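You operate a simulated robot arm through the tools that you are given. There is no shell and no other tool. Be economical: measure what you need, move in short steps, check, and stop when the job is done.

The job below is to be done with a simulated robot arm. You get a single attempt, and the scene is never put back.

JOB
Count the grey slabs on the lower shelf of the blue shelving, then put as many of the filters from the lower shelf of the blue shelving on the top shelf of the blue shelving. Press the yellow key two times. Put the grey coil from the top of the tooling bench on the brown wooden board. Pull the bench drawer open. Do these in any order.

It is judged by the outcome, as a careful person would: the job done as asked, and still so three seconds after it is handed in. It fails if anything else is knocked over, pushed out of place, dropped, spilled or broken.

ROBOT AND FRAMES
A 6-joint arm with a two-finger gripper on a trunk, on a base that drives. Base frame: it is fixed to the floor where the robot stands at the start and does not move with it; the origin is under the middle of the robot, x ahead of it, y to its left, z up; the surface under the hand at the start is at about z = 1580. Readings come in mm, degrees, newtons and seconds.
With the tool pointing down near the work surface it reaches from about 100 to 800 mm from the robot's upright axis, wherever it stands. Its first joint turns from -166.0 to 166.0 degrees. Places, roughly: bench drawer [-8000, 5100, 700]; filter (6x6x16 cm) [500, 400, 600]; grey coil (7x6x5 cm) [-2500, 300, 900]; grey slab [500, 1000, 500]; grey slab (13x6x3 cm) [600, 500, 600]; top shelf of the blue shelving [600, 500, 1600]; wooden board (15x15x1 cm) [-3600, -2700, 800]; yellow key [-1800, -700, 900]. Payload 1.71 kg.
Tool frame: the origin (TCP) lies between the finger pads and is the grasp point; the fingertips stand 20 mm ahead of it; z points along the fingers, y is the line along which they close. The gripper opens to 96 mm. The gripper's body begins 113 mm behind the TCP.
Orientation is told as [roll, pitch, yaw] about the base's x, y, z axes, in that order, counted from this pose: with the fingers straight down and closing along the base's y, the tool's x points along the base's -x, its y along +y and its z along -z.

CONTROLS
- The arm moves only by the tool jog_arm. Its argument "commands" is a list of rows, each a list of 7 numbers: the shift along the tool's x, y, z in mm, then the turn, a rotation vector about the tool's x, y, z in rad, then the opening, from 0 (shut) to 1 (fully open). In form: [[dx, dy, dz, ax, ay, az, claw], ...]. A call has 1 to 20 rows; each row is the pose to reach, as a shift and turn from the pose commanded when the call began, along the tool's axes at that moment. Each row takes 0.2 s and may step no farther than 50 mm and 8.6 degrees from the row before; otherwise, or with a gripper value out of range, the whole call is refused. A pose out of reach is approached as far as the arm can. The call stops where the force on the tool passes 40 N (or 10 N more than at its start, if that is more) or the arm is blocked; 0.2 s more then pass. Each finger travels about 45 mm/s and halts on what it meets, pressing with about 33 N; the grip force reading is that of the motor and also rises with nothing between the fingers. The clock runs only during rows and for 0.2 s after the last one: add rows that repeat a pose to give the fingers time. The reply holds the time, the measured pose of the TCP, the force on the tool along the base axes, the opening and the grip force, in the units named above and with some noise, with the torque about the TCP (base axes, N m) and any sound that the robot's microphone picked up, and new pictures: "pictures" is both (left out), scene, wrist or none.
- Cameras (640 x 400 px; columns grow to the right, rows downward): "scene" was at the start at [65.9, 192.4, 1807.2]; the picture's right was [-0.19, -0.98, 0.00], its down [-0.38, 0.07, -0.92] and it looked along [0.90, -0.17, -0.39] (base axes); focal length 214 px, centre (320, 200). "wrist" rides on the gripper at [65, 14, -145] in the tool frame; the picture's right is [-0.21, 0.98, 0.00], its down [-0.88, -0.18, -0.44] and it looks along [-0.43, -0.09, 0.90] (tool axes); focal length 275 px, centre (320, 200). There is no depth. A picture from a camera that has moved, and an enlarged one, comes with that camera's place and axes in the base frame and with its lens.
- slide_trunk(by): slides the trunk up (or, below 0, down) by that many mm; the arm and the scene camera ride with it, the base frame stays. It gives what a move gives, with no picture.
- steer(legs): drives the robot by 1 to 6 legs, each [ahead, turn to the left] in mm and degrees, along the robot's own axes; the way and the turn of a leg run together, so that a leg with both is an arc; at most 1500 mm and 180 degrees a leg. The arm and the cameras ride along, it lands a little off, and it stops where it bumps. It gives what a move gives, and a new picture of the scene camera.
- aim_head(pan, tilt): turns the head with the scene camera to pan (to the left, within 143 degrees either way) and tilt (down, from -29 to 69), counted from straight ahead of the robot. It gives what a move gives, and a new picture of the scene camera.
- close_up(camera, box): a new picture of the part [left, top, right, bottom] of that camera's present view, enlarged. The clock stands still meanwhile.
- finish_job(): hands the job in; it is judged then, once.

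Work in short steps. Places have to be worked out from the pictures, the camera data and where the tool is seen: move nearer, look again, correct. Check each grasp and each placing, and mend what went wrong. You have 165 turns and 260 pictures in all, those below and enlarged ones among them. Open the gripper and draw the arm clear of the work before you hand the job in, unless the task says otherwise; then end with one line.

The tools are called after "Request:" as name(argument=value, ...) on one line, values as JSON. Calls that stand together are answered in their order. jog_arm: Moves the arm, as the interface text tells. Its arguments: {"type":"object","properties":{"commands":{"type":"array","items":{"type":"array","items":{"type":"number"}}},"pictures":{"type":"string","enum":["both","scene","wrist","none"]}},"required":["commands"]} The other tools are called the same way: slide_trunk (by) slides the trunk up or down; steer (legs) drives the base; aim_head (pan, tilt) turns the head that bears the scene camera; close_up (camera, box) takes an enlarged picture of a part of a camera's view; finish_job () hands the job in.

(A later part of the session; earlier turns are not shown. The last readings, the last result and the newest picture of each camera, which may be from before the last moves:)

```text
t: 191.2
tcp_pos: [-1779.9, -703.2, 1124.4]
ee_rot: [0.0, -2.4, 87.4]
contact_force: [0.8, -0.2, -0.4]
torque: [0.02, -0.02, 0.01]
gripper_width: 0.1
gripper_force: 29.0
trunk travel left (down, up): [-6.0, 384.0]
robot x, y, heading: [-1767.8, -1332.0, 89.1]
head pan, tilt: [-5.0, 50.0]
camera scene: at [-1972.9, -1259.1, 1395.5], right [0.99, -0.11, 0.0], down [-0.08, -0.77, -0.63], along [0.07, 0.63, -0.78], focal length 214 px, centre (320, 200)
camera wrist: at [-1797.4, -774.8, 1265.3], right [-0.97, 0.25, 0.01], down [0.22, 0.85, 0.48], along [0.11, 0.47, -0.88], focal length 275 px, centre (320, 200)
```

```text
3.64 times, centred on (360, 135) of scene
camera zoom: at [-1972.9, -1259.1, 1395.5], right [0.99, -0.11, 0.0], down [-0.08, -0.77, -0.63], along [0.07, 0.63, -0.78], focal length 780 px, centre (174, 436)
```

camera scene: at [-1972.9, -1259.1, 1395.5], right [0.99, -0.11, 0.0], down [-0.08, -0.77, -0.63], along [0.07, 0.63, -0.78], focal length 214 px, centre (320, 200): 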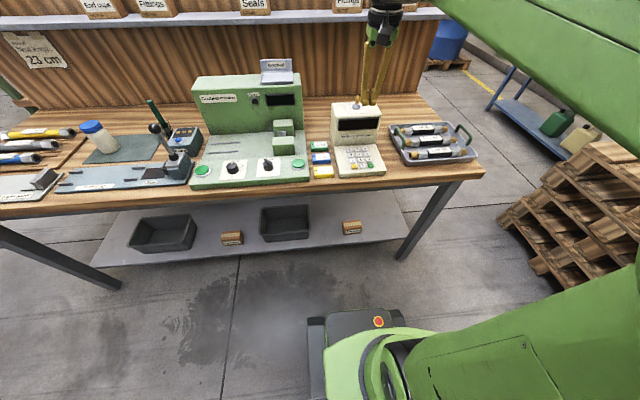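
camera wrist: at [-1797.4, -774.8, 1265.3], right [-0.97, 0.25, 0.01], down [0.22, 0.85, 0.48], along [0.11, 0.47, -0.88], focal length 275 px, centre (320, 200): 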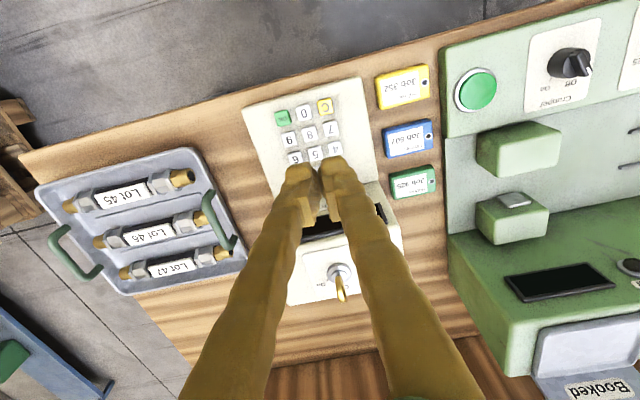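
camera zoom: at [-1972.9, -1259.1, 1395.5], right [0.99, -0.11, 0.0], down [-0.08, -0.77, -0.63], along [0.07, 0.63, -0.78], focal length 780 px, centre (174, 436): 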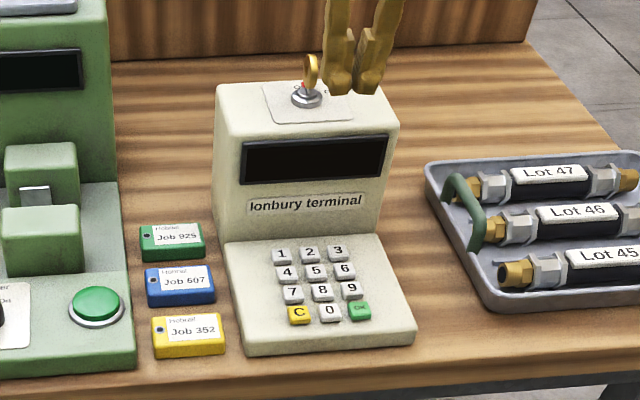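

The better pair of views gives the key at (-1791,-706,≈880). I step down above it with smaller steps.

Request:
jog_arm(commands=[[1, 3, 44, 0, 0, 0, 0], [2, 6, 88, 0, 0, 0, 0], [3, 9, 132, 0, 0, 0, 0], [4, 11, 165, 0, 0, 0, 0], [4, 11, 165, 0, 0, 0, 0], [4, 11, 165, 0, 0, 0, 0]])

Request:
close_up(camera="scene", box=[310, 80, 410, 190])

```text
t: 192.6
tcp_pos: [-1792.1, -701.0, 959.0]
ee_rot: [0.0, -2.4, 87.3]
contact_force: [0.3, -0.1, 0.2]
torque: [-0.03, -0.01, 0.01]
gripper_width: 0.0
gripper_force: 29.5
trunk travel left (down, up): [-6.0, 384.0]
robot x, y, heading: [-1764.0, -1330.6, 88.8]
head pan, tilt: [-5.0, 50.0]
camera scene: at [-1972.9, -1259.3, 1395.5], right [0.99, -0.11, 0.0], down [-0.08, -0.77, -0.63], along [0.07, 0.63, -0.78], focal length 214 px, centre (320, 200)
camera wrist: at [-1809.0, -772.0, 1100.8], right [-0.97, 0.25, 0.01], down [0.22, 0.85, 0.48], along [0.11, 0.47, -0.88], focal length 275 px, centre (320, 200)
```

scene: 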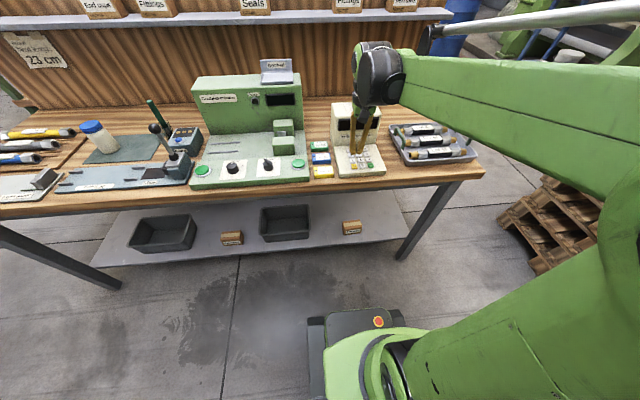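
wrist: 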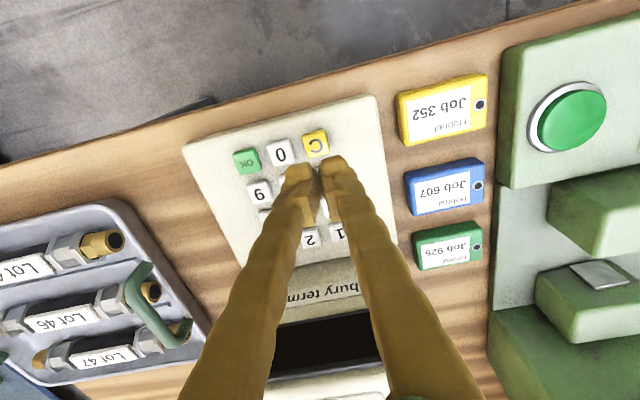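

```text
3.64 times, centred on (360, 135) of scene
camera zoom: at [-1972.9, -1259.3, 1395.5], right [0.99, -0.11, 0.0], down [-0.08, -0.77, -0.63], along [0.07, 0.63, -0.78], focal length 780 px, centre (174, 436)
```

zoom: 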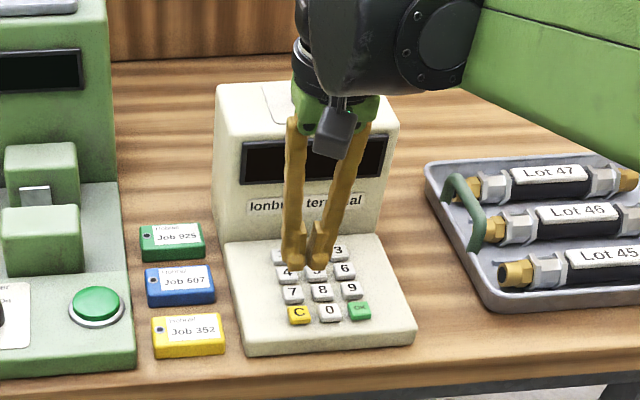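

Consistent: key (-1791,-707). I shift 7 mm toward me and go down to just above the key.

Request:
jog_arm(commands=[[7, -1, 10, 0, 0, 0, 0], [7.5, -1, 25, 0, 0, 0, 0], [8, -1, 42, 0, 0, 0, 0], [8, -1, 42, 0, 0, 0, 0]], pictures="wrist")

Request:
close_up(camera="scene", box=[330, 130, 400, 190])

```text
t: 193.6
tcp_pos: [-1790.6, -707.1, 915.8]
ee_rot: [0.0, -2.4, 87.4]
contact_force: [0.3, 0.1, -0.4]
torque: [-0.01, 0.0, 0.05]
gripper_width: 0.0
gripper_force: 29.3
trunk travel left (down, up): [-6.0, 384.0]
robot x, y, heading: [-1769.5, -1333.0, 88.9]
head pan, tilt: [-5.0, 50.0]
camera wrist: at [-1808.5, -778.6, 1056.9], right [-0.97, 0.25, 0.01], down [0.22, 0.85, 0.48], along [0.11, 0.47, -0.88], focal length 275 px, centre (320, 200)
```

wrist: 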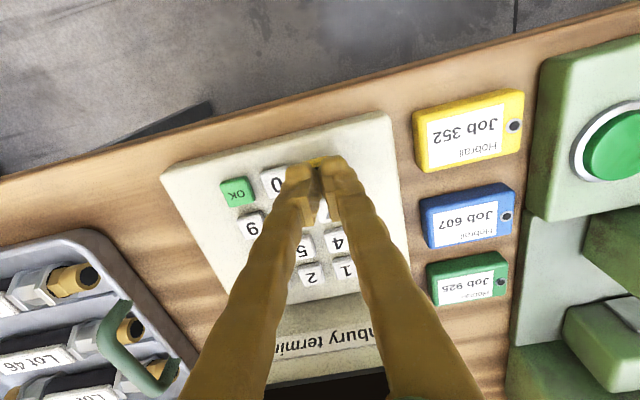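

```text
6.67 times, centred on (365, 160) of scene
camera zoom: at [-1972.9, -1259.4, 1395.5], right [0.99, -0.11, 0.0], down [-0.08, -0.77, -0.63], along [0.07, 0.63, -0.78], focal length 1430 px, centre (20, 467)
```

zoom: 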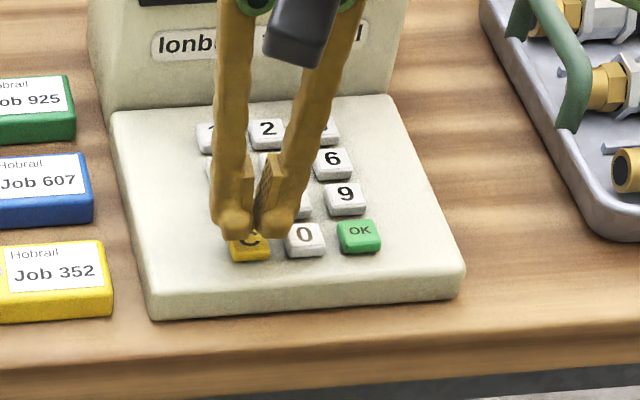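

Both tips together are wider than the key pitch, and the "0" key is next to it. I shift 8.5 mm left so only the right finger is over C, and 2 mm toward me, then go down.

Request:
jog_arm(commands=[[2, 8.5, 0, 0, 0, 0, 0], [2.2, 8.5, 5, 0, 0, 0, 0], [2.4, 8.5, 9, 0, 0, 0, 0], [2.4, 8.5, 9, 0, 0, 0, 0]], pictures="wrist")

Request:
close_up(camera="scene", box=[330, 130, 400, 190])

```text
t: 194.6
tcp_pos: [-1799.9, -710.0, 906.1]
ee_rot: [0.1, -2.3, 87.4]
contact_force: [-0.5, 0.3, -0.3]
torque: [-0.04, -0.01, 0.0]
gripper_width: 0.0
gripper_force: 28.9
trunk travel left (down, up): [-6.0, 384.0]
robot x, y, heading: [-1767.1, -1328.8, 88.9]
head pan, tilt: [-5.0, 50.0]
camera wrist: at [-1818.0, -780.8, 1048.0], right [-0.97, 0.25, 0.01], down [0.22, 0.85, 0.48], along [0.11, 0.47, -0.88], focal length 275 px, centre (320, 200)
```

wrist: 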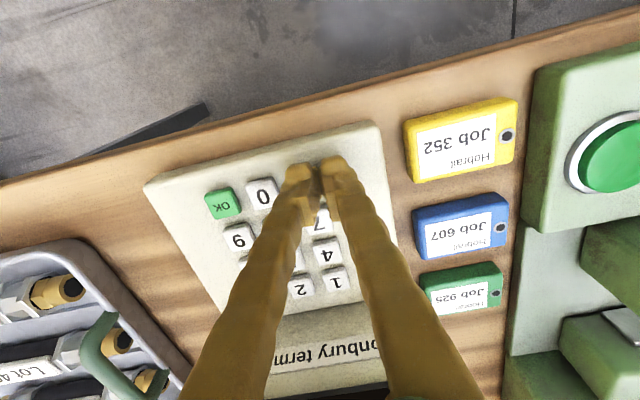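

```text
6.67 times, centred on (365, 160) of scene
camera zoom: at [-1972.9, -1259.4, 1395.5], right [0.99, -0.11, 0.0], down [-0.08, -0.77, -0.63], along [0.07, 0.63, -0.78], focal length 1430 px, centre (20, 467)
```

zoom: 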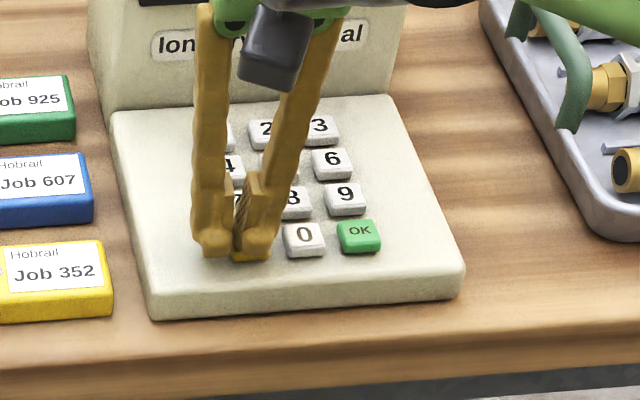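

The right finger is over C now. I go down slowly and watch force and sound.

Request:
jog_arm(commands=[[0, 0, 1, 0, 0, 0, 0], [0, 0, 2, 0, 0, 0, 0], [0, 0, 3, 0, 0, 0, 0], [0, 0, 4, 0, 0, 0, 0], [0, 0, 4, 0, 0, 0, 0]], pictures="none")

```text
t: 195.8
tcp_pos: [-1801.6, -709.7, 903.1]
ee_rot: [0.0, -2.4, 87.4]
contact_force: [-0.6, 0.6, 1.1]
torque: [0.05, 0.01, 0.01]
gripper_width: 0.2
gripper_force: 29.2
trunk travel left (down, up): [-6.0, 384.0]
robot x, y, heading: [-1766.6, -1331.2, 88.7]
head pan, tilt: [-5.0, 50.0]
heard: click
```

A click was heard, so that was press one. I check by close-up, then lift off to release.

Request:
close_up(camera="scene", box=[330, 130, 400, 190])

Request:
jog_arm(commands=[[0, 0, -3, 0, 0, 0, 0], [0, 0, -8, 0, 0, 0, 0], [0, 0, -12, 0, 0, 0, 0], [0, 0, -12, 0, 0, 0, 0], [0, 0, -12, 0, 0, 0, 0]], pictures="none")

Request:
close_up(camera="scene", box=[320, 90, 400, 190])

```text
6.67 times, centred on (365, 160) of scene
camera zoom: at [-1972.9, -1259.4, 1395.5], right [0.99, -0.11, 0.0], down [-0.08, -0.77, -0.63], along [0.07, 0.63, -0.78], focal length 1430 px, centre (20, 467)
```

zoom: 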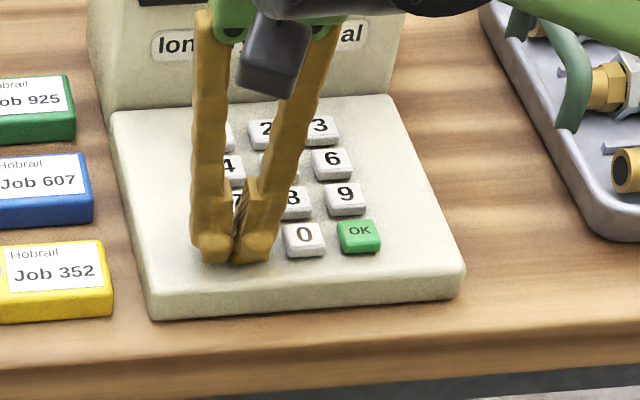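

```text
t: 197.0
tcp_pos: [-1801.3, -709.8, 914.9]
ee_rot: [0.0, -2.5, 87.4]
contact_force: [0.6, -0.4, -0.1]
torque: [-0.01, -0.04, -0.02]
gripper_width: 0.0
gripper_force: 29.7
trunk travel left (down, up): [-6.0, 384.0]
robot x, y, heading: [-1765.3, -1333.0, 88.8]
head pan, tilt: [-5.0, 50.0]
```

```text
4.00 times, centred on (360, 140) of scene
camera zoom: at [-1972.9, -1259.4, 1395.5], right [0.99, -0.11, 0.0], down [-0.08, -0.77, -0.63], along [0.07, 0.63, -0.78], focal length 858 px, centre (160, 440)
```

zoom: 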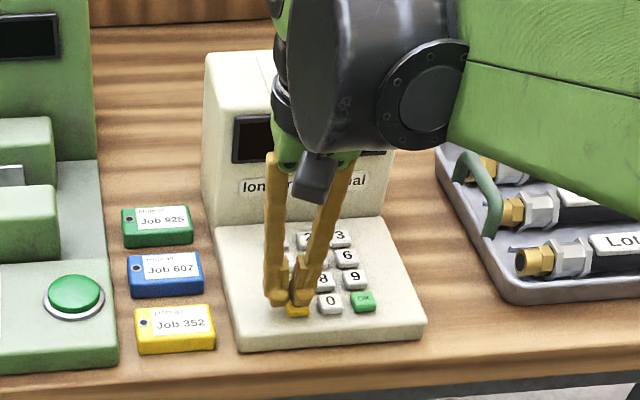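

The key released. I press a second time, the same way.

Request:
jog_arm(commands=[[0, 0, 4, 0, 0, 0, 0], [0, 0, 8, 0, 0, 0, 0], [0, 0, 10, 0, 0, 0, 0], [0, 0, 12, 0, 0, 0, 0], [0, 0, 12, 0, 0, 0, 0]], pictures="none")

```text
t: 198.2
tcp_pos: [-1799.3, -709.3, 904.5]
ee_rot: [-0.1, -2.5, 87.4]
contact_force: [-1.1, 0.2, 1.8]
torque: [-0.01, -0.02, 0.0]
gripper_width: 0.0
gripper_force: 29.3
trunk travel left (down, up): [-6.0, 384.0]
robot x, y, heading: [-1770.8, -1327.1, 89.0]
head pan, tilt: [-5.0, 50.0]
heard: click
```

Second click heard. I lift away and fold the arm back.

Request:
jog_arm(commands=[[0, 0, -10, 0, 0, 0, 0], [0, 0, -45, 0, 0, 0, 0], [10, 0, -90, 0, 0, 0, 0], [30, 0, -135, 0, 0, 0, 0], [50, 0, -180, 0, 0, 0, 0], [70, 0, -225, 0, 0, 0, 0], [90, 0, -270, 0, 0, 0, 0.2], [110, 0, -315, 0, 0, 0, 0.4], [130, 0, -360, 0, 0, 0, 0.6], [150, 0, -405, 0, 0, 0, 0.8], [170, 0, -450, 0, 0, 0, 1], [190, 0, -495, 0, 0, 0, 1], [210, 0, -535, 0, 0, 0, 1]], pictures="none")

Request:
close_up(camera="scene", box=[300, 70, 420, 190])

Request:
steer(legs=[[-300, 0], [0, 91], [1500, 0]])

```text
t: 201.0
tcp_pos: [-1813.2, -940.7, 1430.6]
ee_rot: [0.0, -2.4, 87.4]
contact_force: [0.5, 0.5, -0.3]
torque: [-0.05, 0.0, 0.0]
gripper_width: 95.8
gripper_force: 0.1
trunk travel left (down, up): [-6.0, 384.0]
robot x, y, heading: [-1769.2, -1330.9, 89.0]
head pan, tilt: [-5.0, 50.0]
```

```text
3.33 times, centred on (360, 130) of scene
camera zoom: at [-1972.9, -1259.4, 1395.5], right [0.99, -0.11, 0.0], down [-0.08, -0.77, -0.63], along [0.07, 0.63, -0.78], focal length 715 px, centre (187, 433)
```

zoom: 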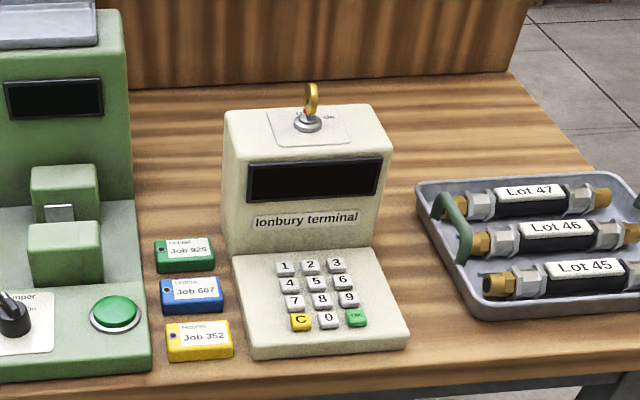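

```text
t: 219.3
tcp_pos: [-3650.4, -1687.0, 1430.6]
ee_rot: [-0.1, -2.4, 178.3]
contact_force: [-0.5, 0.5, -0.1]
torque: [-0.01, 0.02, -0.01]
gripper_width: 95.8
gripper_force: 0.1
trunk travel left (down, up): [-6.0, 384.0]
robot x, y, heading: [-3259.8, -1638.3, 179.6]
head pan, tilt: [-5.0, 50.0]
camera scene: at [-3331.8, -1841.8, 1395.5], right [0.09, 1.0, 0.0], down [0.77, -0.07, -0.63], along [-0.63, 0.06, -0.78], focal length 214 px, centre (320, 200)
```

scene: 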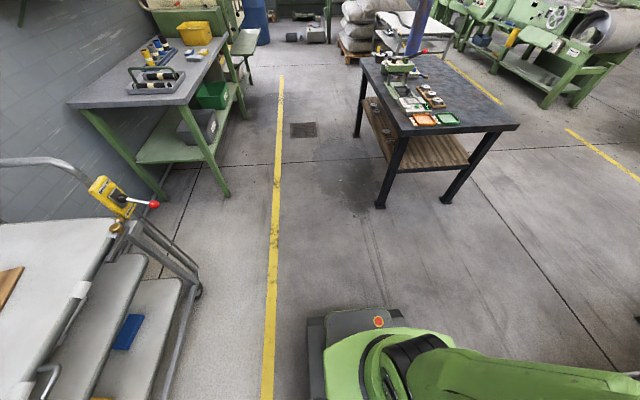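

I can see the wooden board on the trolley to my left, near (-3600,-2700). I look right (north) for a passage to the tooling bench.

Request:
aim_head(pan=-70, tilt=25)

Request:
aim_head(pan=-70, tilt=25)

```text
t: 220.6
tcp_pos: [-3612.3, -1688.2, 1439.4]
ee_rot: [0.0, -3.8, 178.3]
contact_force: [-0.1, 0.7, 0.0]
torque: [-0.03, -0.02, -0.03]
gripper_width: 96.3
gripper_force: 0.0
trunk travel left (down, up): [-6.0, 384.0]
robot x, y, heading: [-3261.5, -1634.4, 179.9]
head pan, tilt: [-70.0, 25.0]
camera scene: at [-3255.3, -1762.2, 1433.9], right [0.94, 0.34, -0.01], down [0.14, -0.4, -0.91], along [-0.31, 0.85, -0.42], focal length 214 px, centre (320, 200)
```

scene: 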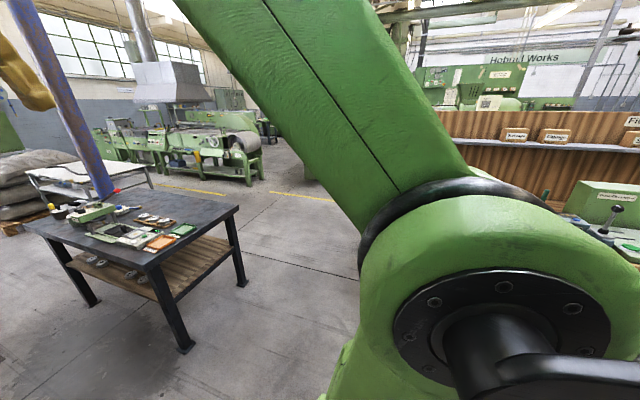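

```text
t: 221.2
tcp_pos: [-3640.7, -1687.9, 1431.7]
ee_rot: [0.1, -2.9, 178.2]
contact_force: [-0.3, 0.0, 0.7]
torque: [0.04, 0.1, -0.04]
gripper_width: 95.9
gripper_force: 0.1
trunk travel left (down, up): [-6.0, 384.0]
robot x, y, heading: [-3259.1, -1638.6, 179.6]
head pan, tilt: [-70.0, 25.0]
camera scene: at [-3261.8, -1762.2, 1433.9], right [0.94, 0.34, 0.0], down [0.14, -0.4, -0.91], along [-0.31, 0.85, -0.42], focal length 214 px, centre (320, 200)
```

scene: 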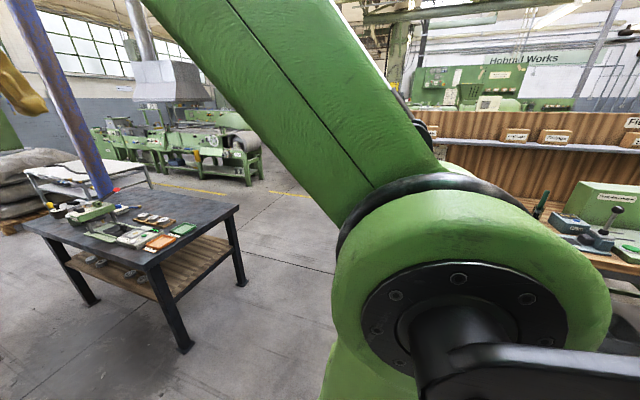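

The passage between the black table (x≈-4330) and the bench end (x≈-3250) looks open. I drive to x≈-3780 and turn north.

Request:
steer(legs=[[510, 0], [0, -89.6]])

Request:
aim_head(pan=-10, tilt=30)

Request:
aim_head(pan=-10, tilt=30)

```text
t: 230.9
tcp_pos: [-3815.2, -1264.7, 1434.8]
ee_rot: [0.1, -3.3, 88.6]
contact_force: [-0.8, 0.0, 0.3]
torque: [-0.01, -0.01, -0.02]
gripper_width: 96.0
gripper_force: 0.1
trunk travel left (down, up): [-6.0, 384.0]
robot x, y, heading: [-3765.8, -1635.3, 90.0]
head pan, tilt: [-70.0, 25.0]
camera scene: at [-3891.3, -1610.4, 1433.7], right [0.34, -0.94, 0.01], down [-0.4, -0.16, -0.9], along [0.85, 0.3, -0.43], focal length 214 px, centre (320, 200)
```

scene: 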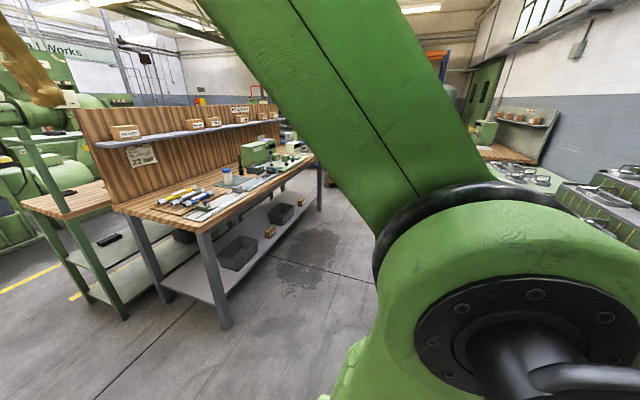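

```text
t: 232.2
tcp_pos: [-3815.5, -1305.3, 1444.1]
ee_rot: [0.1, -4.8, 88.7]
contact_force: [0.4, 0.6, -0.5]
torque: [-0.13, 0.04, -0.01]
gripper_width: 96.0
gripper_force: 0.0
trunk travel left (down, up): [-6.0, 384.0]
robot x, y, heading: [-3764.9, -1633.4, 90.2]
head pan, tilt: [-10.0, 30.0]
camera scene: at [-3961.1, -1590.0, 1429.4], right [0.98, -0.18, 0.0], down [-0.09, -0.45, -0.89], along [0.16, 0.87, -0.46], focal length 214 px, centre (320, 200)
```

scene: 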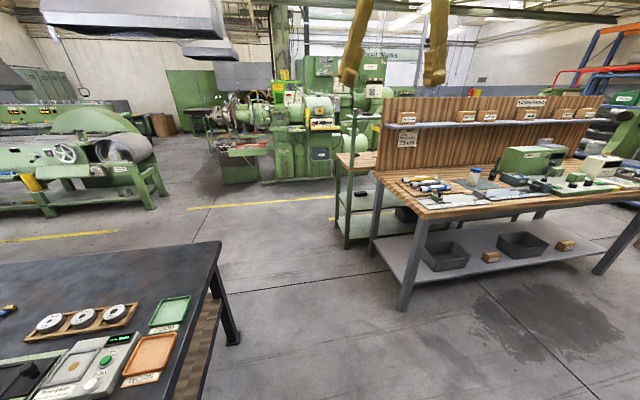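

```text
t: 232.8
tcp_pos: [-3814.7, -1262.7, 1434.6]
ee_rot: [0.1, -3.3, 88.5]
contact_force: [-0.9, -1.6, 0.8]
torque: [0.26, -0.09, 0.03]
gripper_width: 96.0
gripper_force: 0.0
trunk travel left (down, up): [-6.0, 384.0]
robot x, y, heading: [-3766.2, -1634.6, 90.1]
head pan, tilt: [-10.0, 30.0]
camera scene: at [-3962.4, -1554.3, 1425.8], right [0.99, -0.17, 0.0], down [-0.08, -0.5, -0.86], along [0.15, 0.85, -0.5], focal length 214 px, centre (320, 200)
```

scene: 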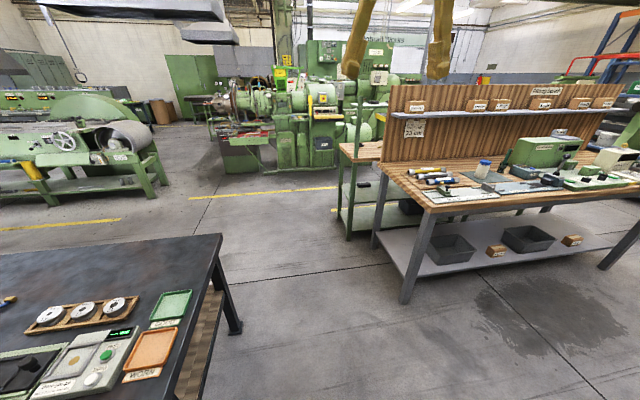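

The way north is clear. I drive to y≈1000, then east to x≈-2480, and turn to face the tooling bench.

Request:
steer(legs=[[1500, 0], [1135, 0], [0, -90.1], [1290, 0], [0, -90]])

Request:
aim_head(pan=-5, tilt=50)

```text
t: 270.8
tcp_pos: [-2415.4, 626.9, 1440.3]
ee_rot: [0.1, -4.0, -95.8]
contact_force: [-0.3, -0.3, -0.1]
torque: [-0.01, -0.02, -0.01]
gripper_width: 96.2
gripper_force: 0.1
trunk travel left (down, up): [-6.0, 384.0]
robot x, y, heading: [-2435.7, 976.8, -94.3]
head pan, tilt: [-10.0, 30.0]
camera scene: at [-2247.5, 880.2, 1424.6], right [-0.97, 0.23, 0.0], down [0.12, 0.5, -0.86], along [-0.2, -0.83, -0.52], focal length 214 px, centre (320, 200)
```

scene: 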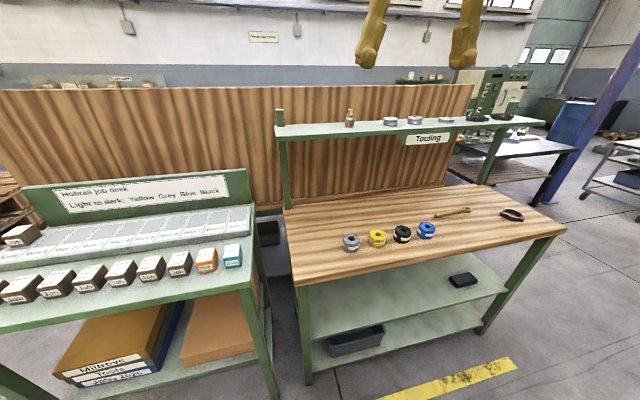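

```text
t: 271.6
tcp_pos: [-2416.2, 617.4, 1437.8]
ee_rot: [0.1, -3.9, -95.8]
contact_force: [0.7, -2.8, -0.4]
torque: [0.36, 0.02, -0.02]
gripper_width: 96.1
gripper_force: 0.1
trunk travel left (down, up): [-6.0, 384.0]
robot x, y, heading: [-2437.0, 977.0, -93.9]
head pan, tilt: [-5.0, 50.0]
camera scene: at [-2239.4, 887.0, 1395.3], right [-0.99, 0.16, 0.0], down [0.12, 0.77, -0.63], along [-0.1, -0.62, -0.78], focal length 214 px, centre (320, 200)
```

scene: 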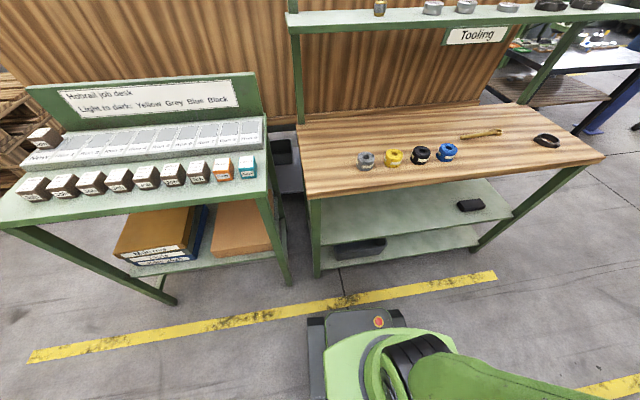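

The grey coil is at the left end of the row. I zoom in.

Request:
close_up(camera="scene", box=[340, 130, 470, 185])

```text
4.92 times, centred on (405, 158) of scene
camera zoom: at [-2239.4, 887.0, 1395.3], right [-0.99, 0.16, 0.0], down [0.12, 0.77, -0.63], along [-0.1, -0.62, -0.78], focal length 1056 px, centre (-98, 409)
```

zoom: 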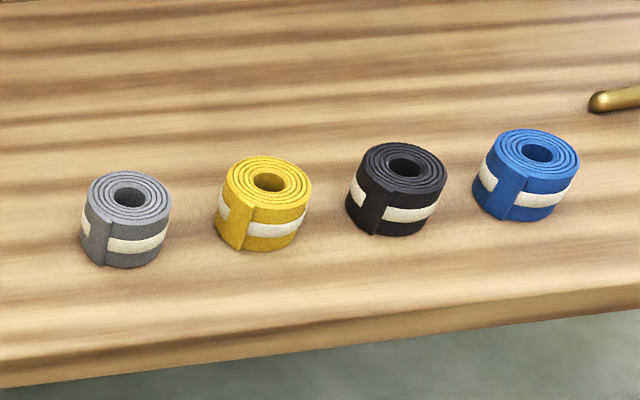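

The coil is at about (-2492,335). I move the open gripper above it.

Request:
jog_arm(commands=[[-32, -5, 36, 0, 0.01, 0, 1], [-64, -10, 72, 0, 0.02, 0, 1], [-96, -15, 108, 0, 0.03, 0, 1], [-128, -20, 144, 0, 0.04, 0, 1], [-160, -25, 180, 0, 0.05, 0, 1], [-192, -30, 216, 0, 0.05, 0, 1], [-224, -35, 252, 0, 0.05, 0, 1], [-256, -40, 288, 0, 0.05, 0, 1], [-288, -46, 324, 0, 0.05, 0, 1], [-288, -46, 324, 0, 0.05, 0, 1], [-288, -46, 324, 0, 0.05, 0, 1]])

```text
t: 274.1
tcp_pos: [-2490.6, 338.6, 1146.5]
ee_rot: [0.2, -2.1, -95.7]
contact_force: [0.0, 1.8, 0.8]
torque: [-0.18, 0.0, 0.0]
gripper_width: 96.1
gripper_force: 0.1
trunk travel left (down, up): [-6.0, 384.0]
robot x, y, heading: [-2433.1, 977.6, -94.5]
head pan, tilt: [-5.0, 50.0]
camera scene: at [-2239.0, 893.5, 1395.6], right [-0.99, 0.16, 0.0], down [0.12, 0.77, -0.63], along [-0.1, -0.62, -0.78], focal length 214 px, centre (320, 200)
camera wrist: at [-2470.6, 407.4, 1288.6], right [0.95, -0.3, 0.01], down [-0.27, -0.84, 0.48], along [-0.14, -0.46, -0.88], focal length 275 px, centre (320, 200)
```

scene: 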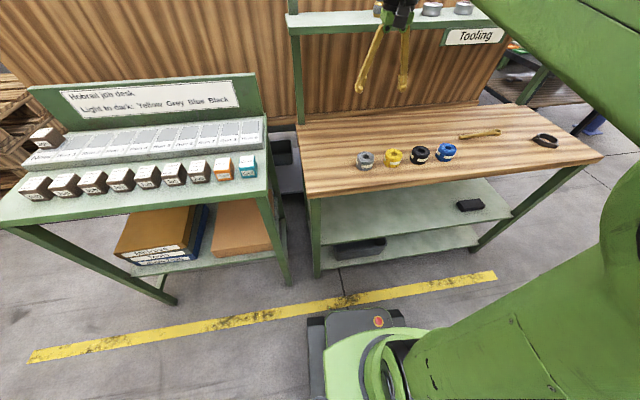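
wrist: 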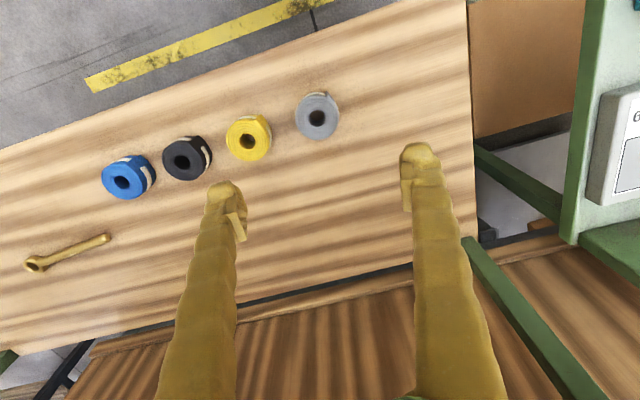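

Coil top centre at about (-2494,331,907). I descend to z≈965 and check.

Request:
jog_arm(commands=[[0, -1, 45, 0, 0, 0, 1], [0, -2, 90, 0, 0, 0, 1], [0, -3, 135, 0, 0, 0, 1], [0, -3, 180, 0, 0, 0, 1], [0, -3, 180, 0, 0, 0, 1], [0, -3, 180, 0, 0, 0, 1]])

```text
t: 275.4
tcp_pos: [-2495.2, 330.3, 966.3]
ee_rot: [0.0, -2.1, -95.8]
contact_force: [0.1, 0.2, -0.1]
torque: [-0.02, -0.03, 0.01]
gripper_width: 96.1
gripper_force: 0.1
trunk travel left (down, up): [-6.0, 384.0]
robot x, y, heading: [-2433.2, 974.6, -94.2]
head pan, tilt: [-5.0, 50.0]
camera scene: at [-2239.0, 892.3, 1395.5], right [-0.99, 0.16, 0.0], down [0.12, 0.77, -0.63], along [-0.1, -0.62, -0.78], focal length 214 px, centre (320, 200)
camera wrist: at [-2474.9, 399.7, 1108.6], right [0.95, -0.3, 0.01], down [-0.27, -0.84, 0.48], along [-0.14, -0.46, -0.88], focal length 275 px, centre (320, 200)
```

scene: 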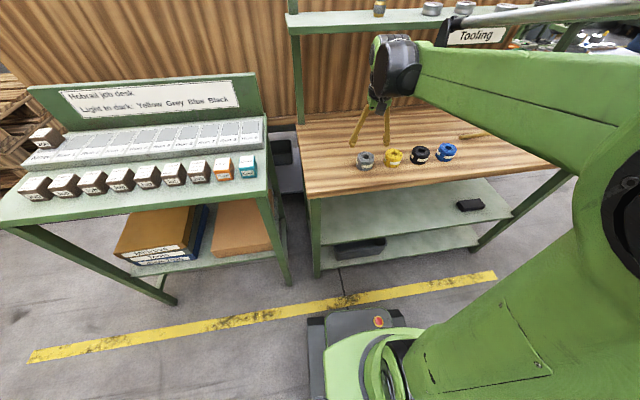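
wrist: 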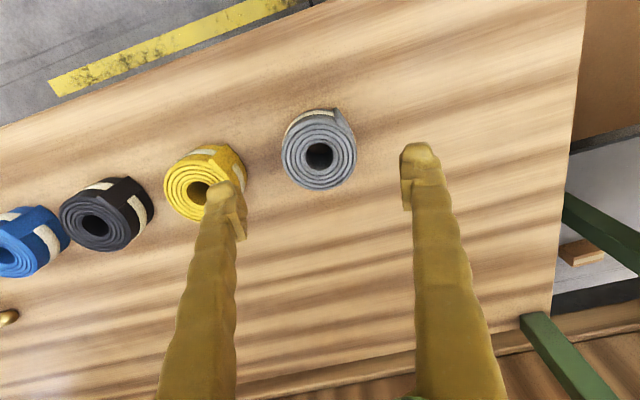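

Aligned within a few mm. The yellow coil is close by, so I narrow the opening to about 84 mm and descend to z≈890.

Request:
jog_arm(commands=[[3, 0, 10, 0, 0, 0, 0.87], [4, 0, 30, 0, 0, 0, 0.87], [5, 0, 55, 0, 0, 0, 0.87], [6, 0, 76, 0, 0, 0, 0.87], [6, 0, 76, 0, 0, 0, 0.87], [6, 0, 76, 0, 0, 0, 0.87]])

Request:
close_up(camera="scene", box=[330, 90, 480, 185])

```text
t: 276.9
tcp_pos: [-2492.8, 334.7, 890.7]
ee_rot: [0.2, -2.2, -95.8]
contact_force: [0.1, 0.6, 0.2]
torque: [-0.02, -0.04, 0.0]
gripper_width: 83.4
gripper_force: 0.1
trunk travel left (down, up): [-6.0, 384.0]
robot x, y, heading: [-2435.8, 976.9, -94.2]
head pan, tilt: [-5.0, 50.0]
camera scene: at [-2239.0, 892.4, 1395.5], right [-0.99, 0.16, 0.0], down [0.12, 0.77, -0.63], along [-0.1, -0.62, -0.78], focal length 214 px, centre (320, 200)
camera wrist: at [-2472.3, 403.3, 1032.7], right [0.95, -0.3, 0.01], down [-0.27, -0.84, 0.48], along [-0.14, -0.46, -0.88], focal length 275 px, centre (320, 200)
```

scene: 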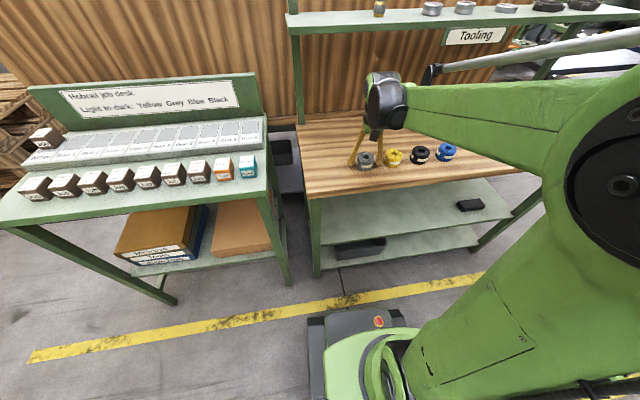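
wrist: 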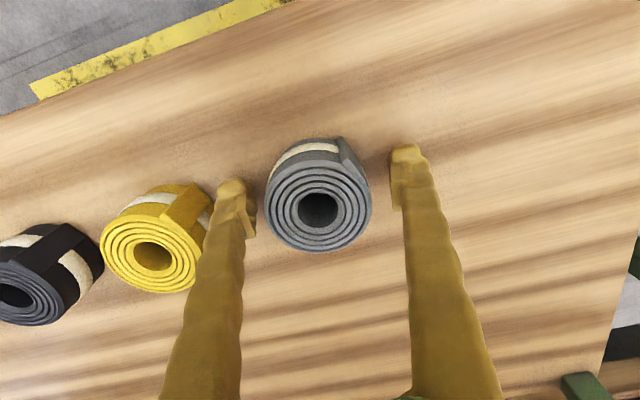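

```text
4.21 times, centred on (405, 138) of scene
camera zoom: at [-2239.0, 892.4, 1395.5], right [-0.99, 0.16, 0.0], down [0.12, 0.77, -0.63], along [-0.1, -0.62, -0.78], focal length 903 px, centre (-38, 463)
```

zoom: 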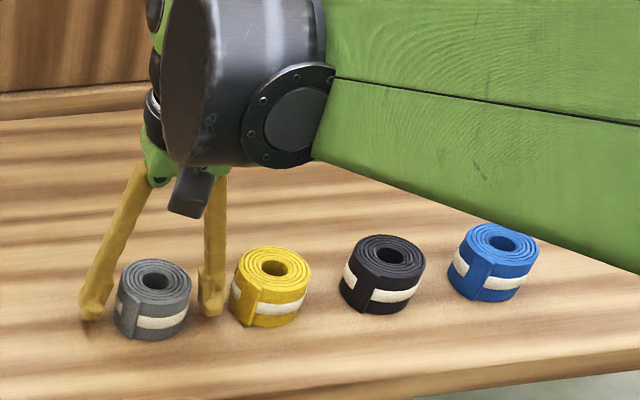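

The coil is centred between the fingers. I close and lift 80 mm.

Request:
jog_arm(commands=[[0, -2, 0, 0, 0, 0, 0.5], [0, -2, 0, 0, 0, 0, 0], [0, -2, 0, 0, 0, 0, 0], [0, -2, 0, 0, 0, 0, 0], [0, -2, 0, 0, 0, 0, 0], [0, -2, -15, 0, 0, 0, 0], [0, -2, -30, 0, 0, 0, 0], [0, -2, -50, 0, 0, 0, 0], [0, -2, -80, 0, 0, 0, 0]])

```text
t: 278.9
tcp_pos: [-2496.6, 336.3, 971.0]
ee_rot: [0.1, -2.0, -95.9]
contact_force: [0.2, 0.7, -1.7]
torque: [0.05, -0.02, -0.01]
gripper_width: 64.1
gripper_force: 32.9
trunk travel left (down, up): [-6.0, 384.0]
robot x, y, heading: [-2430.8, 979.3, -94.2]
head pan, tilt: [-5.0, 50.0]
camera scene: at [-2239.1, 892.0, 1395.5], right [-0.99, 0.16, 0.0], down [0.12, 0.77, -0.63], along [-0.1, -0.62, -0.78], focal length 214 px, centre (320, 200)
camera wrist: at [-2476.9, 405.5, 1113.6], right [0.95, -0.3, 0.01], down [-0.27, -0.84, 0.48], along [-0.14, -0.46, -0.88], focal length 275 px, centre (320, 200)
```

scene: 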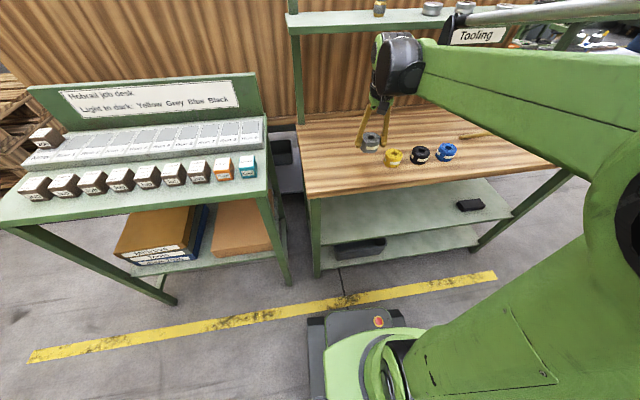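
wrist: 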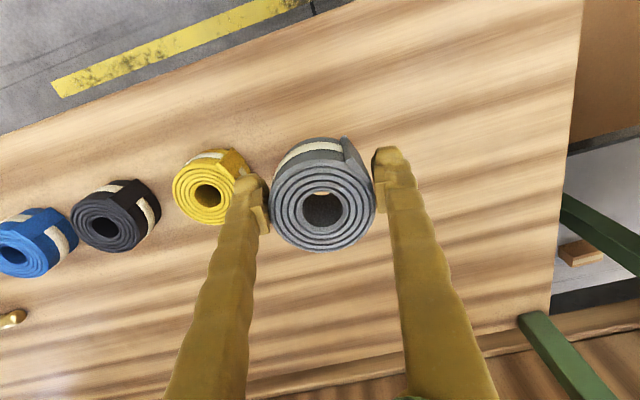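

The coil is held at 64 mm. I raise and fold the arm, then drive back west and south toward the trolley.

Request:
jog_arm(commands=[[10, 0, -45, 0, 0, 0, 0], [30, 0, -90, 0, 0, 0, 0], [50, 0, -135, 0, 0, 0, 0], [70, 0, -180, 0, 0, 0, 0], [90, 0, -225, 0, 0, 0, 0], [110, 0, -270, 0, 0, 0, 0], [130, 0, -315, 0, 0, 0, 0], [150, 0, -360, 0, 0, 0, 0], [170, 0, -405, 0, 0, 0, 0], [190, 0, -440, 0, 0, 0, 0], [210, 0, -460, 0, 0, 0, 0]], pictures="wrist")

Request:
steer(legs=[[0, -85.8], [1340, 0], [0, 90], [1500, 0], [400, 0]])

```text
t: 281.2
tcp_pos: [-2473.1, 564.7, 1422.7]
ee_rot: [0.2, -1.9, -95.7]
contact_force: [0.0, -0.6, -1.7]
torque: [0.05, 0.0, 0.01]
gripper_width: 64.0
gripper_force: 32.9
trunk travel left (down, up): [-6.0, 384.0]
robot x, y, heading: [-2432.3, 974.7, -94.2]
head pan, tilt: [-5.0, 50.0]
camera wrist: at [-2453.9, 633.6, 1564.8], right [0.95, -0.3, 0.01], down [-0.27, -0.84, 0.48], along [-0.14, -0.46, -0.88], focal length 275 px, centre (320, 200)
```

wrist: 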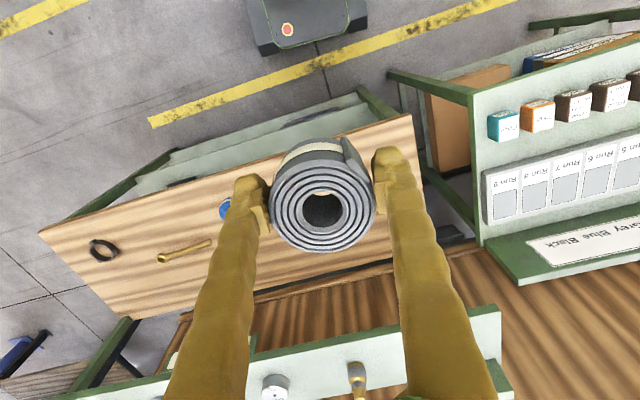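

```text
t: 314.4
tcp_pos: [-3861.1, -1286.0, 1422.8]
ee_rot: [0.1, -2.0, -93.1]
contact_force: [-0.7, -1.5, -0.9]
torque: [-0.01, -0.01, 0.0]
gripper_width: 62.9
gripper_force: 33.1
trunk travel left (down, up): [-6.0, 384.0]
robot x, y, heading: [-3837.9, -873.8, -92.2]
head pan, tilt: [-5.0, 50.0]
camera scene: at [-3640.7, -948.0, 1395.5], right [-0.99, 0.12, 0.0], down [0.09, 0.77, -0.63], along [-0.07, -0.63, -0.78], focal length 214 px, centre (320, 200)
```

scene: 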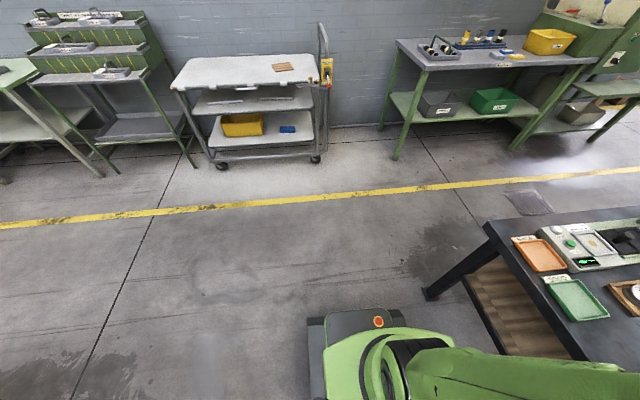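

I see the board on the trolley top, near its handle end. I drive to about (-3560,-1950) facing it.

Request:
steer(legs=[[0, 16.3], [1110, 0], [0, -14.1]])

Request:
aim_head(pan=-10, tilt=45)

```text
t: 324.5
tcp_pos: [-3583.4, -2323.2, 1426.9]
ee_rot: [0.1, -2.9, -91.9]
contact_force: [0.2, -0.6, -1.0]
torque: [0.02, 0.0, 0.02]
gripper_width: 62.5
gripper_force: 33.0
trunk travel left (down, up): [-6.0, 384.0]
robot x, y, heading: [-3575.5, -1933.2, -90.3]
head pan, tilt: [-5.0, 50.0]
camera scene: at [-3371.8, -2001.4, 1395.5], right [-1.0, 0.09, 0.0], down [0.07, 0.77, -0.63], along [-0.06, -0.63, -0.78], focal length 214 px, centre (320, 200)
```

scene: 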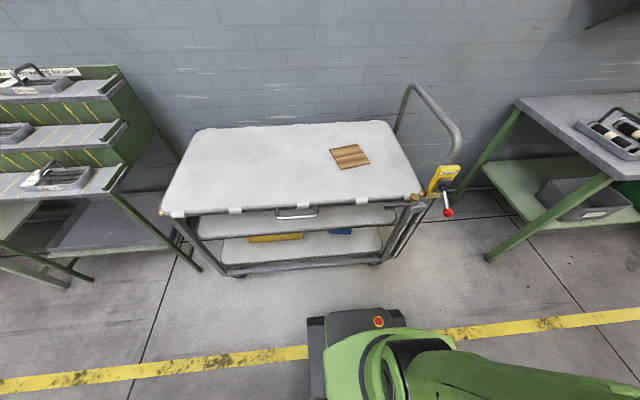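

```text
t: 325.1
tcp_pos: [-3584.0, -2302.0, 1434.2]
ee_rot: [0.3, -3.8, -91.9]
contact_force: [0.2, 0.3, -1.9]
torque: [-0.01, 0.0, 0.01]
gripper_width: 62.4
gripper_force: 33.5
trunk travel left (down, up): [-6.0, 384.0]
robot x, y, heading: [-3572.7, -1927.0, -90.5]
head pan, tilt: [-10.0, 45.0]
camera scene: at [-3379.0, -1966.8, 1403.8], right [-0.98, 0.18, 0.0], down [0.13, 0.69, -0.72], along [-0.13, -0.7, -0.7], focal length 214 px, centre (320, 200)
```

scene: 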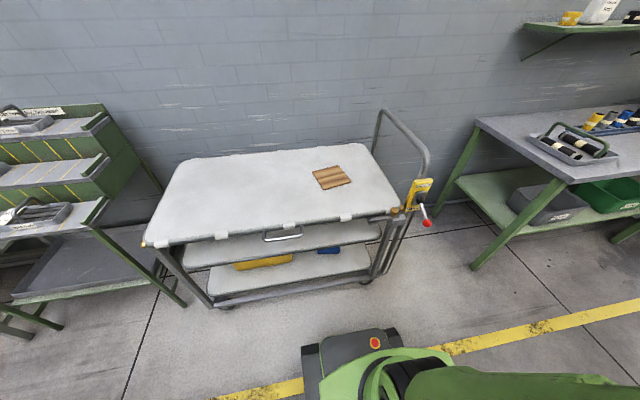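

Board centre from two views: about (-3570,-2705,800). I move the coil above it to z≈1000.

Request:
jog_arm(commands=[[-31, 2, 35, 0, 0, 0, 0], [-62, 4, 70, 0, 0, 0, 0], [-93, 6, 105, 0, 0, 0, 0], [-124, 9, 140, 0, 0, 0, 0], [-155, 11, 175, 0, 0, 0, 0], [-186, 13, 210, 0, 0, 0, 0], [-217, 15, 245, 0, 0, 0, 0], [-248, 18, 280, 0, 0, 0, 0], [-279, 20, 315, 0, 0, 0, 0], [-310, 22, 350, 0, 0, 0, 0], [-341, 24, 385, 0, 0, 0, 0], [-370, 27, 420, 0, 0, 0, 0], [-370, 27, 420, 0, 0, 0, 0], [-370, 27, 420, 0, 0, 0, 0]])

```text
t: 328.1
tcp_pos: [-3567.8, -2702.6, 1040.2]
ee_rot: [0.3, -3.8, -92.0]
contact_force: [0.1, -0.5, -0.8]
torque: [0.08, 0.02, -0.01]
gripper_width: 62.6
gripper_force: 33.3
trunk travel left (down, up): [-6.0, 384.0]
robot x, y, heading: [-3569.5, -1932.1, -90.2]
head pan, tilt: [-10.0, 45.0]
camera scene: at [-3379.3, -2005.4, 1402.4], right [-0.98, 0.18, 0.0], down [0.13, 0.71, -0.7], along [-0.13, -0.68, -0.72], focal length 214 px, centre (320, 200)
camera wrist: at [-3552.7, -2627.9, 1180.5], right [0.97, -0.24, 0.02], down [-0.21, -0.84, 0.5], along [-0.11, -0.49, -0.87], focal length 275 px, centre (320, 200)
```

scene: 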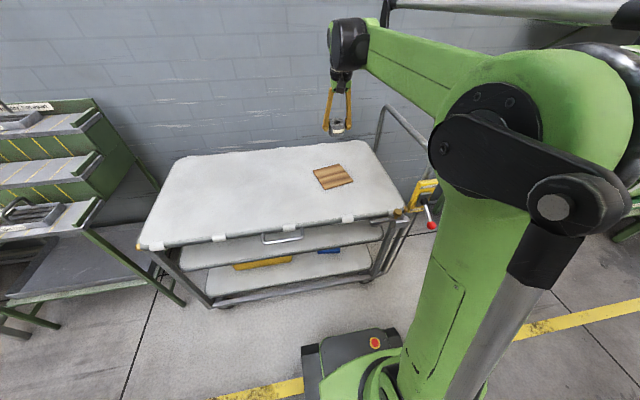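
wrist: 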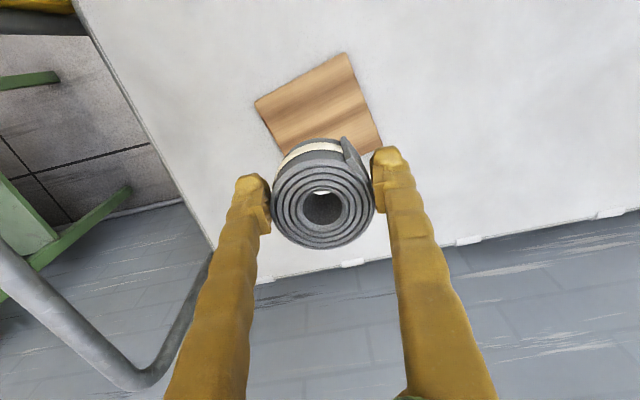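

Combining views, the board top is nearer z≈776 with its centre at about (-3575,-2729). I lower toward z≈880 with that correction and recheck.

Request:
jog_arm(commands=[[-5, -2, 40, 0, 0, 0, 0], [-9, -3, 80, 0, 0, 0, 0], [-13, -5, 120, 0, 0, 0, 0], [-17, -6, 160, 0, 0, 0, 0], [-17, -6, 160, 0, 0, 0, 0], [-17, -6, 160, 0, 0, 0, 0]])

Request:
close_up(camera="scene", box=[270, 110, 400, 210])

```text
t: 329.6
tcp_pos: [-3573.3, -2731.1, 879.8]
ee_rot: [0.2, -3.7, -92.0]
contact_force: [0.4, 0.4, -1.6]
torque: [0.04, -0.04, 0.0]
gripper_width: 62.6
gripper_force: 33.2
trunk travel left (down, up): [-6.0, 384.0]
robot x, y, heading: [-3575.1, -1931.6, -90.6]
head pan, tilt: [-10.0, 45.0]
camera scene: at [-3379.3, -2005.3, 1402.4], right [-0.98, 0.18, 0.0], down [0.13, 0.71, -0.7], along [-0.13, -0.68, -0.72], focal length 214 px, centre (320, 200)
camera wrist: at [-3558.7, -2656.4, 1019.0], right [0.97, -0.24, 0.02], down [-0.21, -0.84, 0.5], along [-0.11, -0.49, -0.87], focal length 275 px, centre (320, 200)
```

scene: 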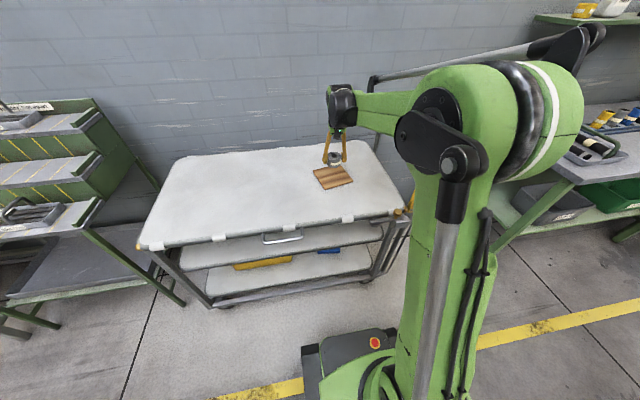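
wrist: 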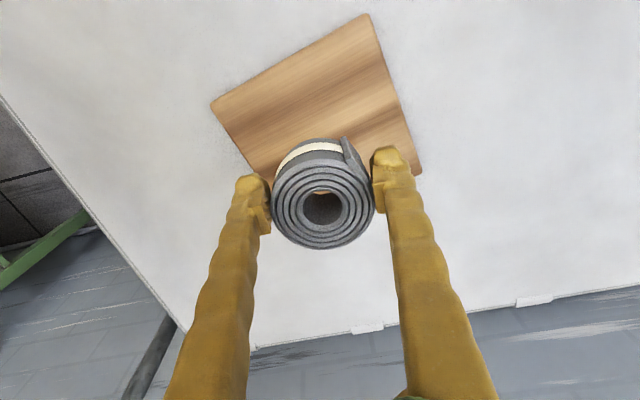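

```text
4.00 times, centred on (335, 160) of scene
camera zoom: at [-3379.3, -2005.3, 1402.4], right [-0.98, 0.18, 0.0], down [0.13, 0.71, -0.7], along [-0.13, -0.68, -0.72], focal length 858 px, centre (260, 360)
```

zoom: 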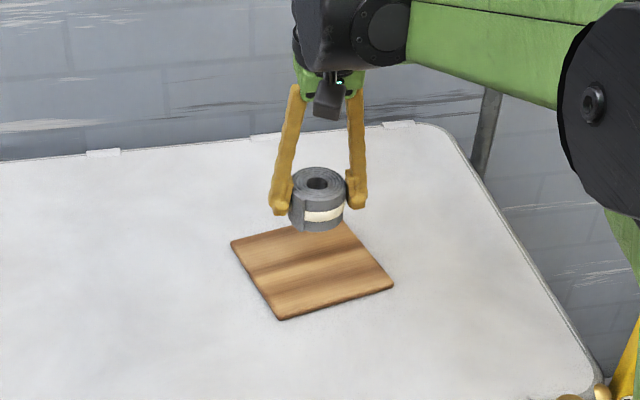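

The board corners fit z≈765 and centre (-3575,-2741). I shift 10 mm further and lower to z≈815.

Request:
jog_arm(commands=[[-6, -1, 15, 0, 0, 0, 0], [-6, -2, 40, 0, 0, 0, 0], [-6, -2, 64, 0, 0, 0, 0], [-6, -2, 64, 0, 0, 0, 0], [-6, -2, 64, 0, 0, 0, 0]], pictures="wrist")

Request:
close_up(camera="scene", box=[290, 130, 390, 210])

```text
t: 330.4
tcp_pos: [-3575.8, -2724.6, 835.8]
ee_rot: [0.2, -4.9, -91.9]
contact_force: [-0.2, 1.7, 0.1]
torque: [-0.1, 0.02, -0.01]
gripper_width: 62.6
gripper_force: 32.9
trunk travel left (down, up): [-6.0, 384.0]
robot x, y, heading: [-3575.5, -1931.4, -90.5]
head pan, tilt: [-10.0, 45.0]
stopped in row 4: the force on the tool passed its limit at 57 N (the readings are from after the stop); the commanded pose is now the measured one
camera wrist: at [-3561.5, -2647.3, 974.7], right [0.97, -0.24, 0.02], down [-0.21, -0.83, 0.52], along [-0.11, -0.51, -0.86], focal length 275 px, centre (320, 200)
```

wrist: 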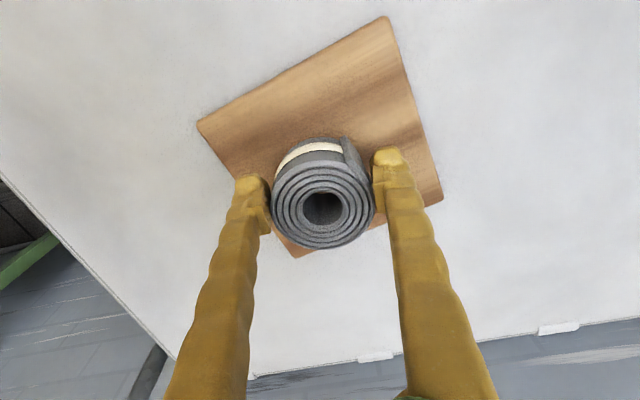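

```text
5.00 times, centred on (340, 170) of scene
camera zoom: at [-3379.2, -2001.5, 1402.6], right [-0.98, 0.18, 0.0], down [0.13, 0.7, -0.7], along [-0.13, -0.69, -0.72], focal length 1072 px, centre (220, 350)
```

zoom: 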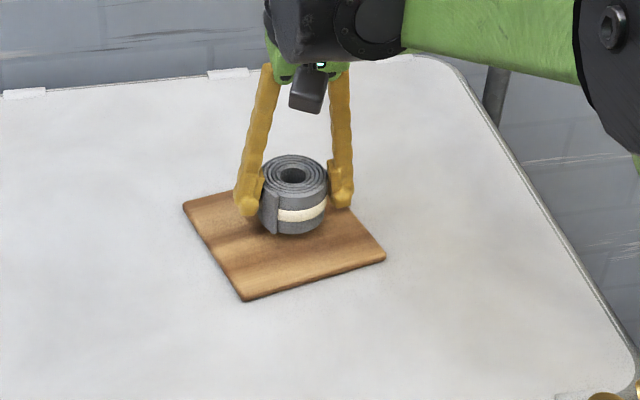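

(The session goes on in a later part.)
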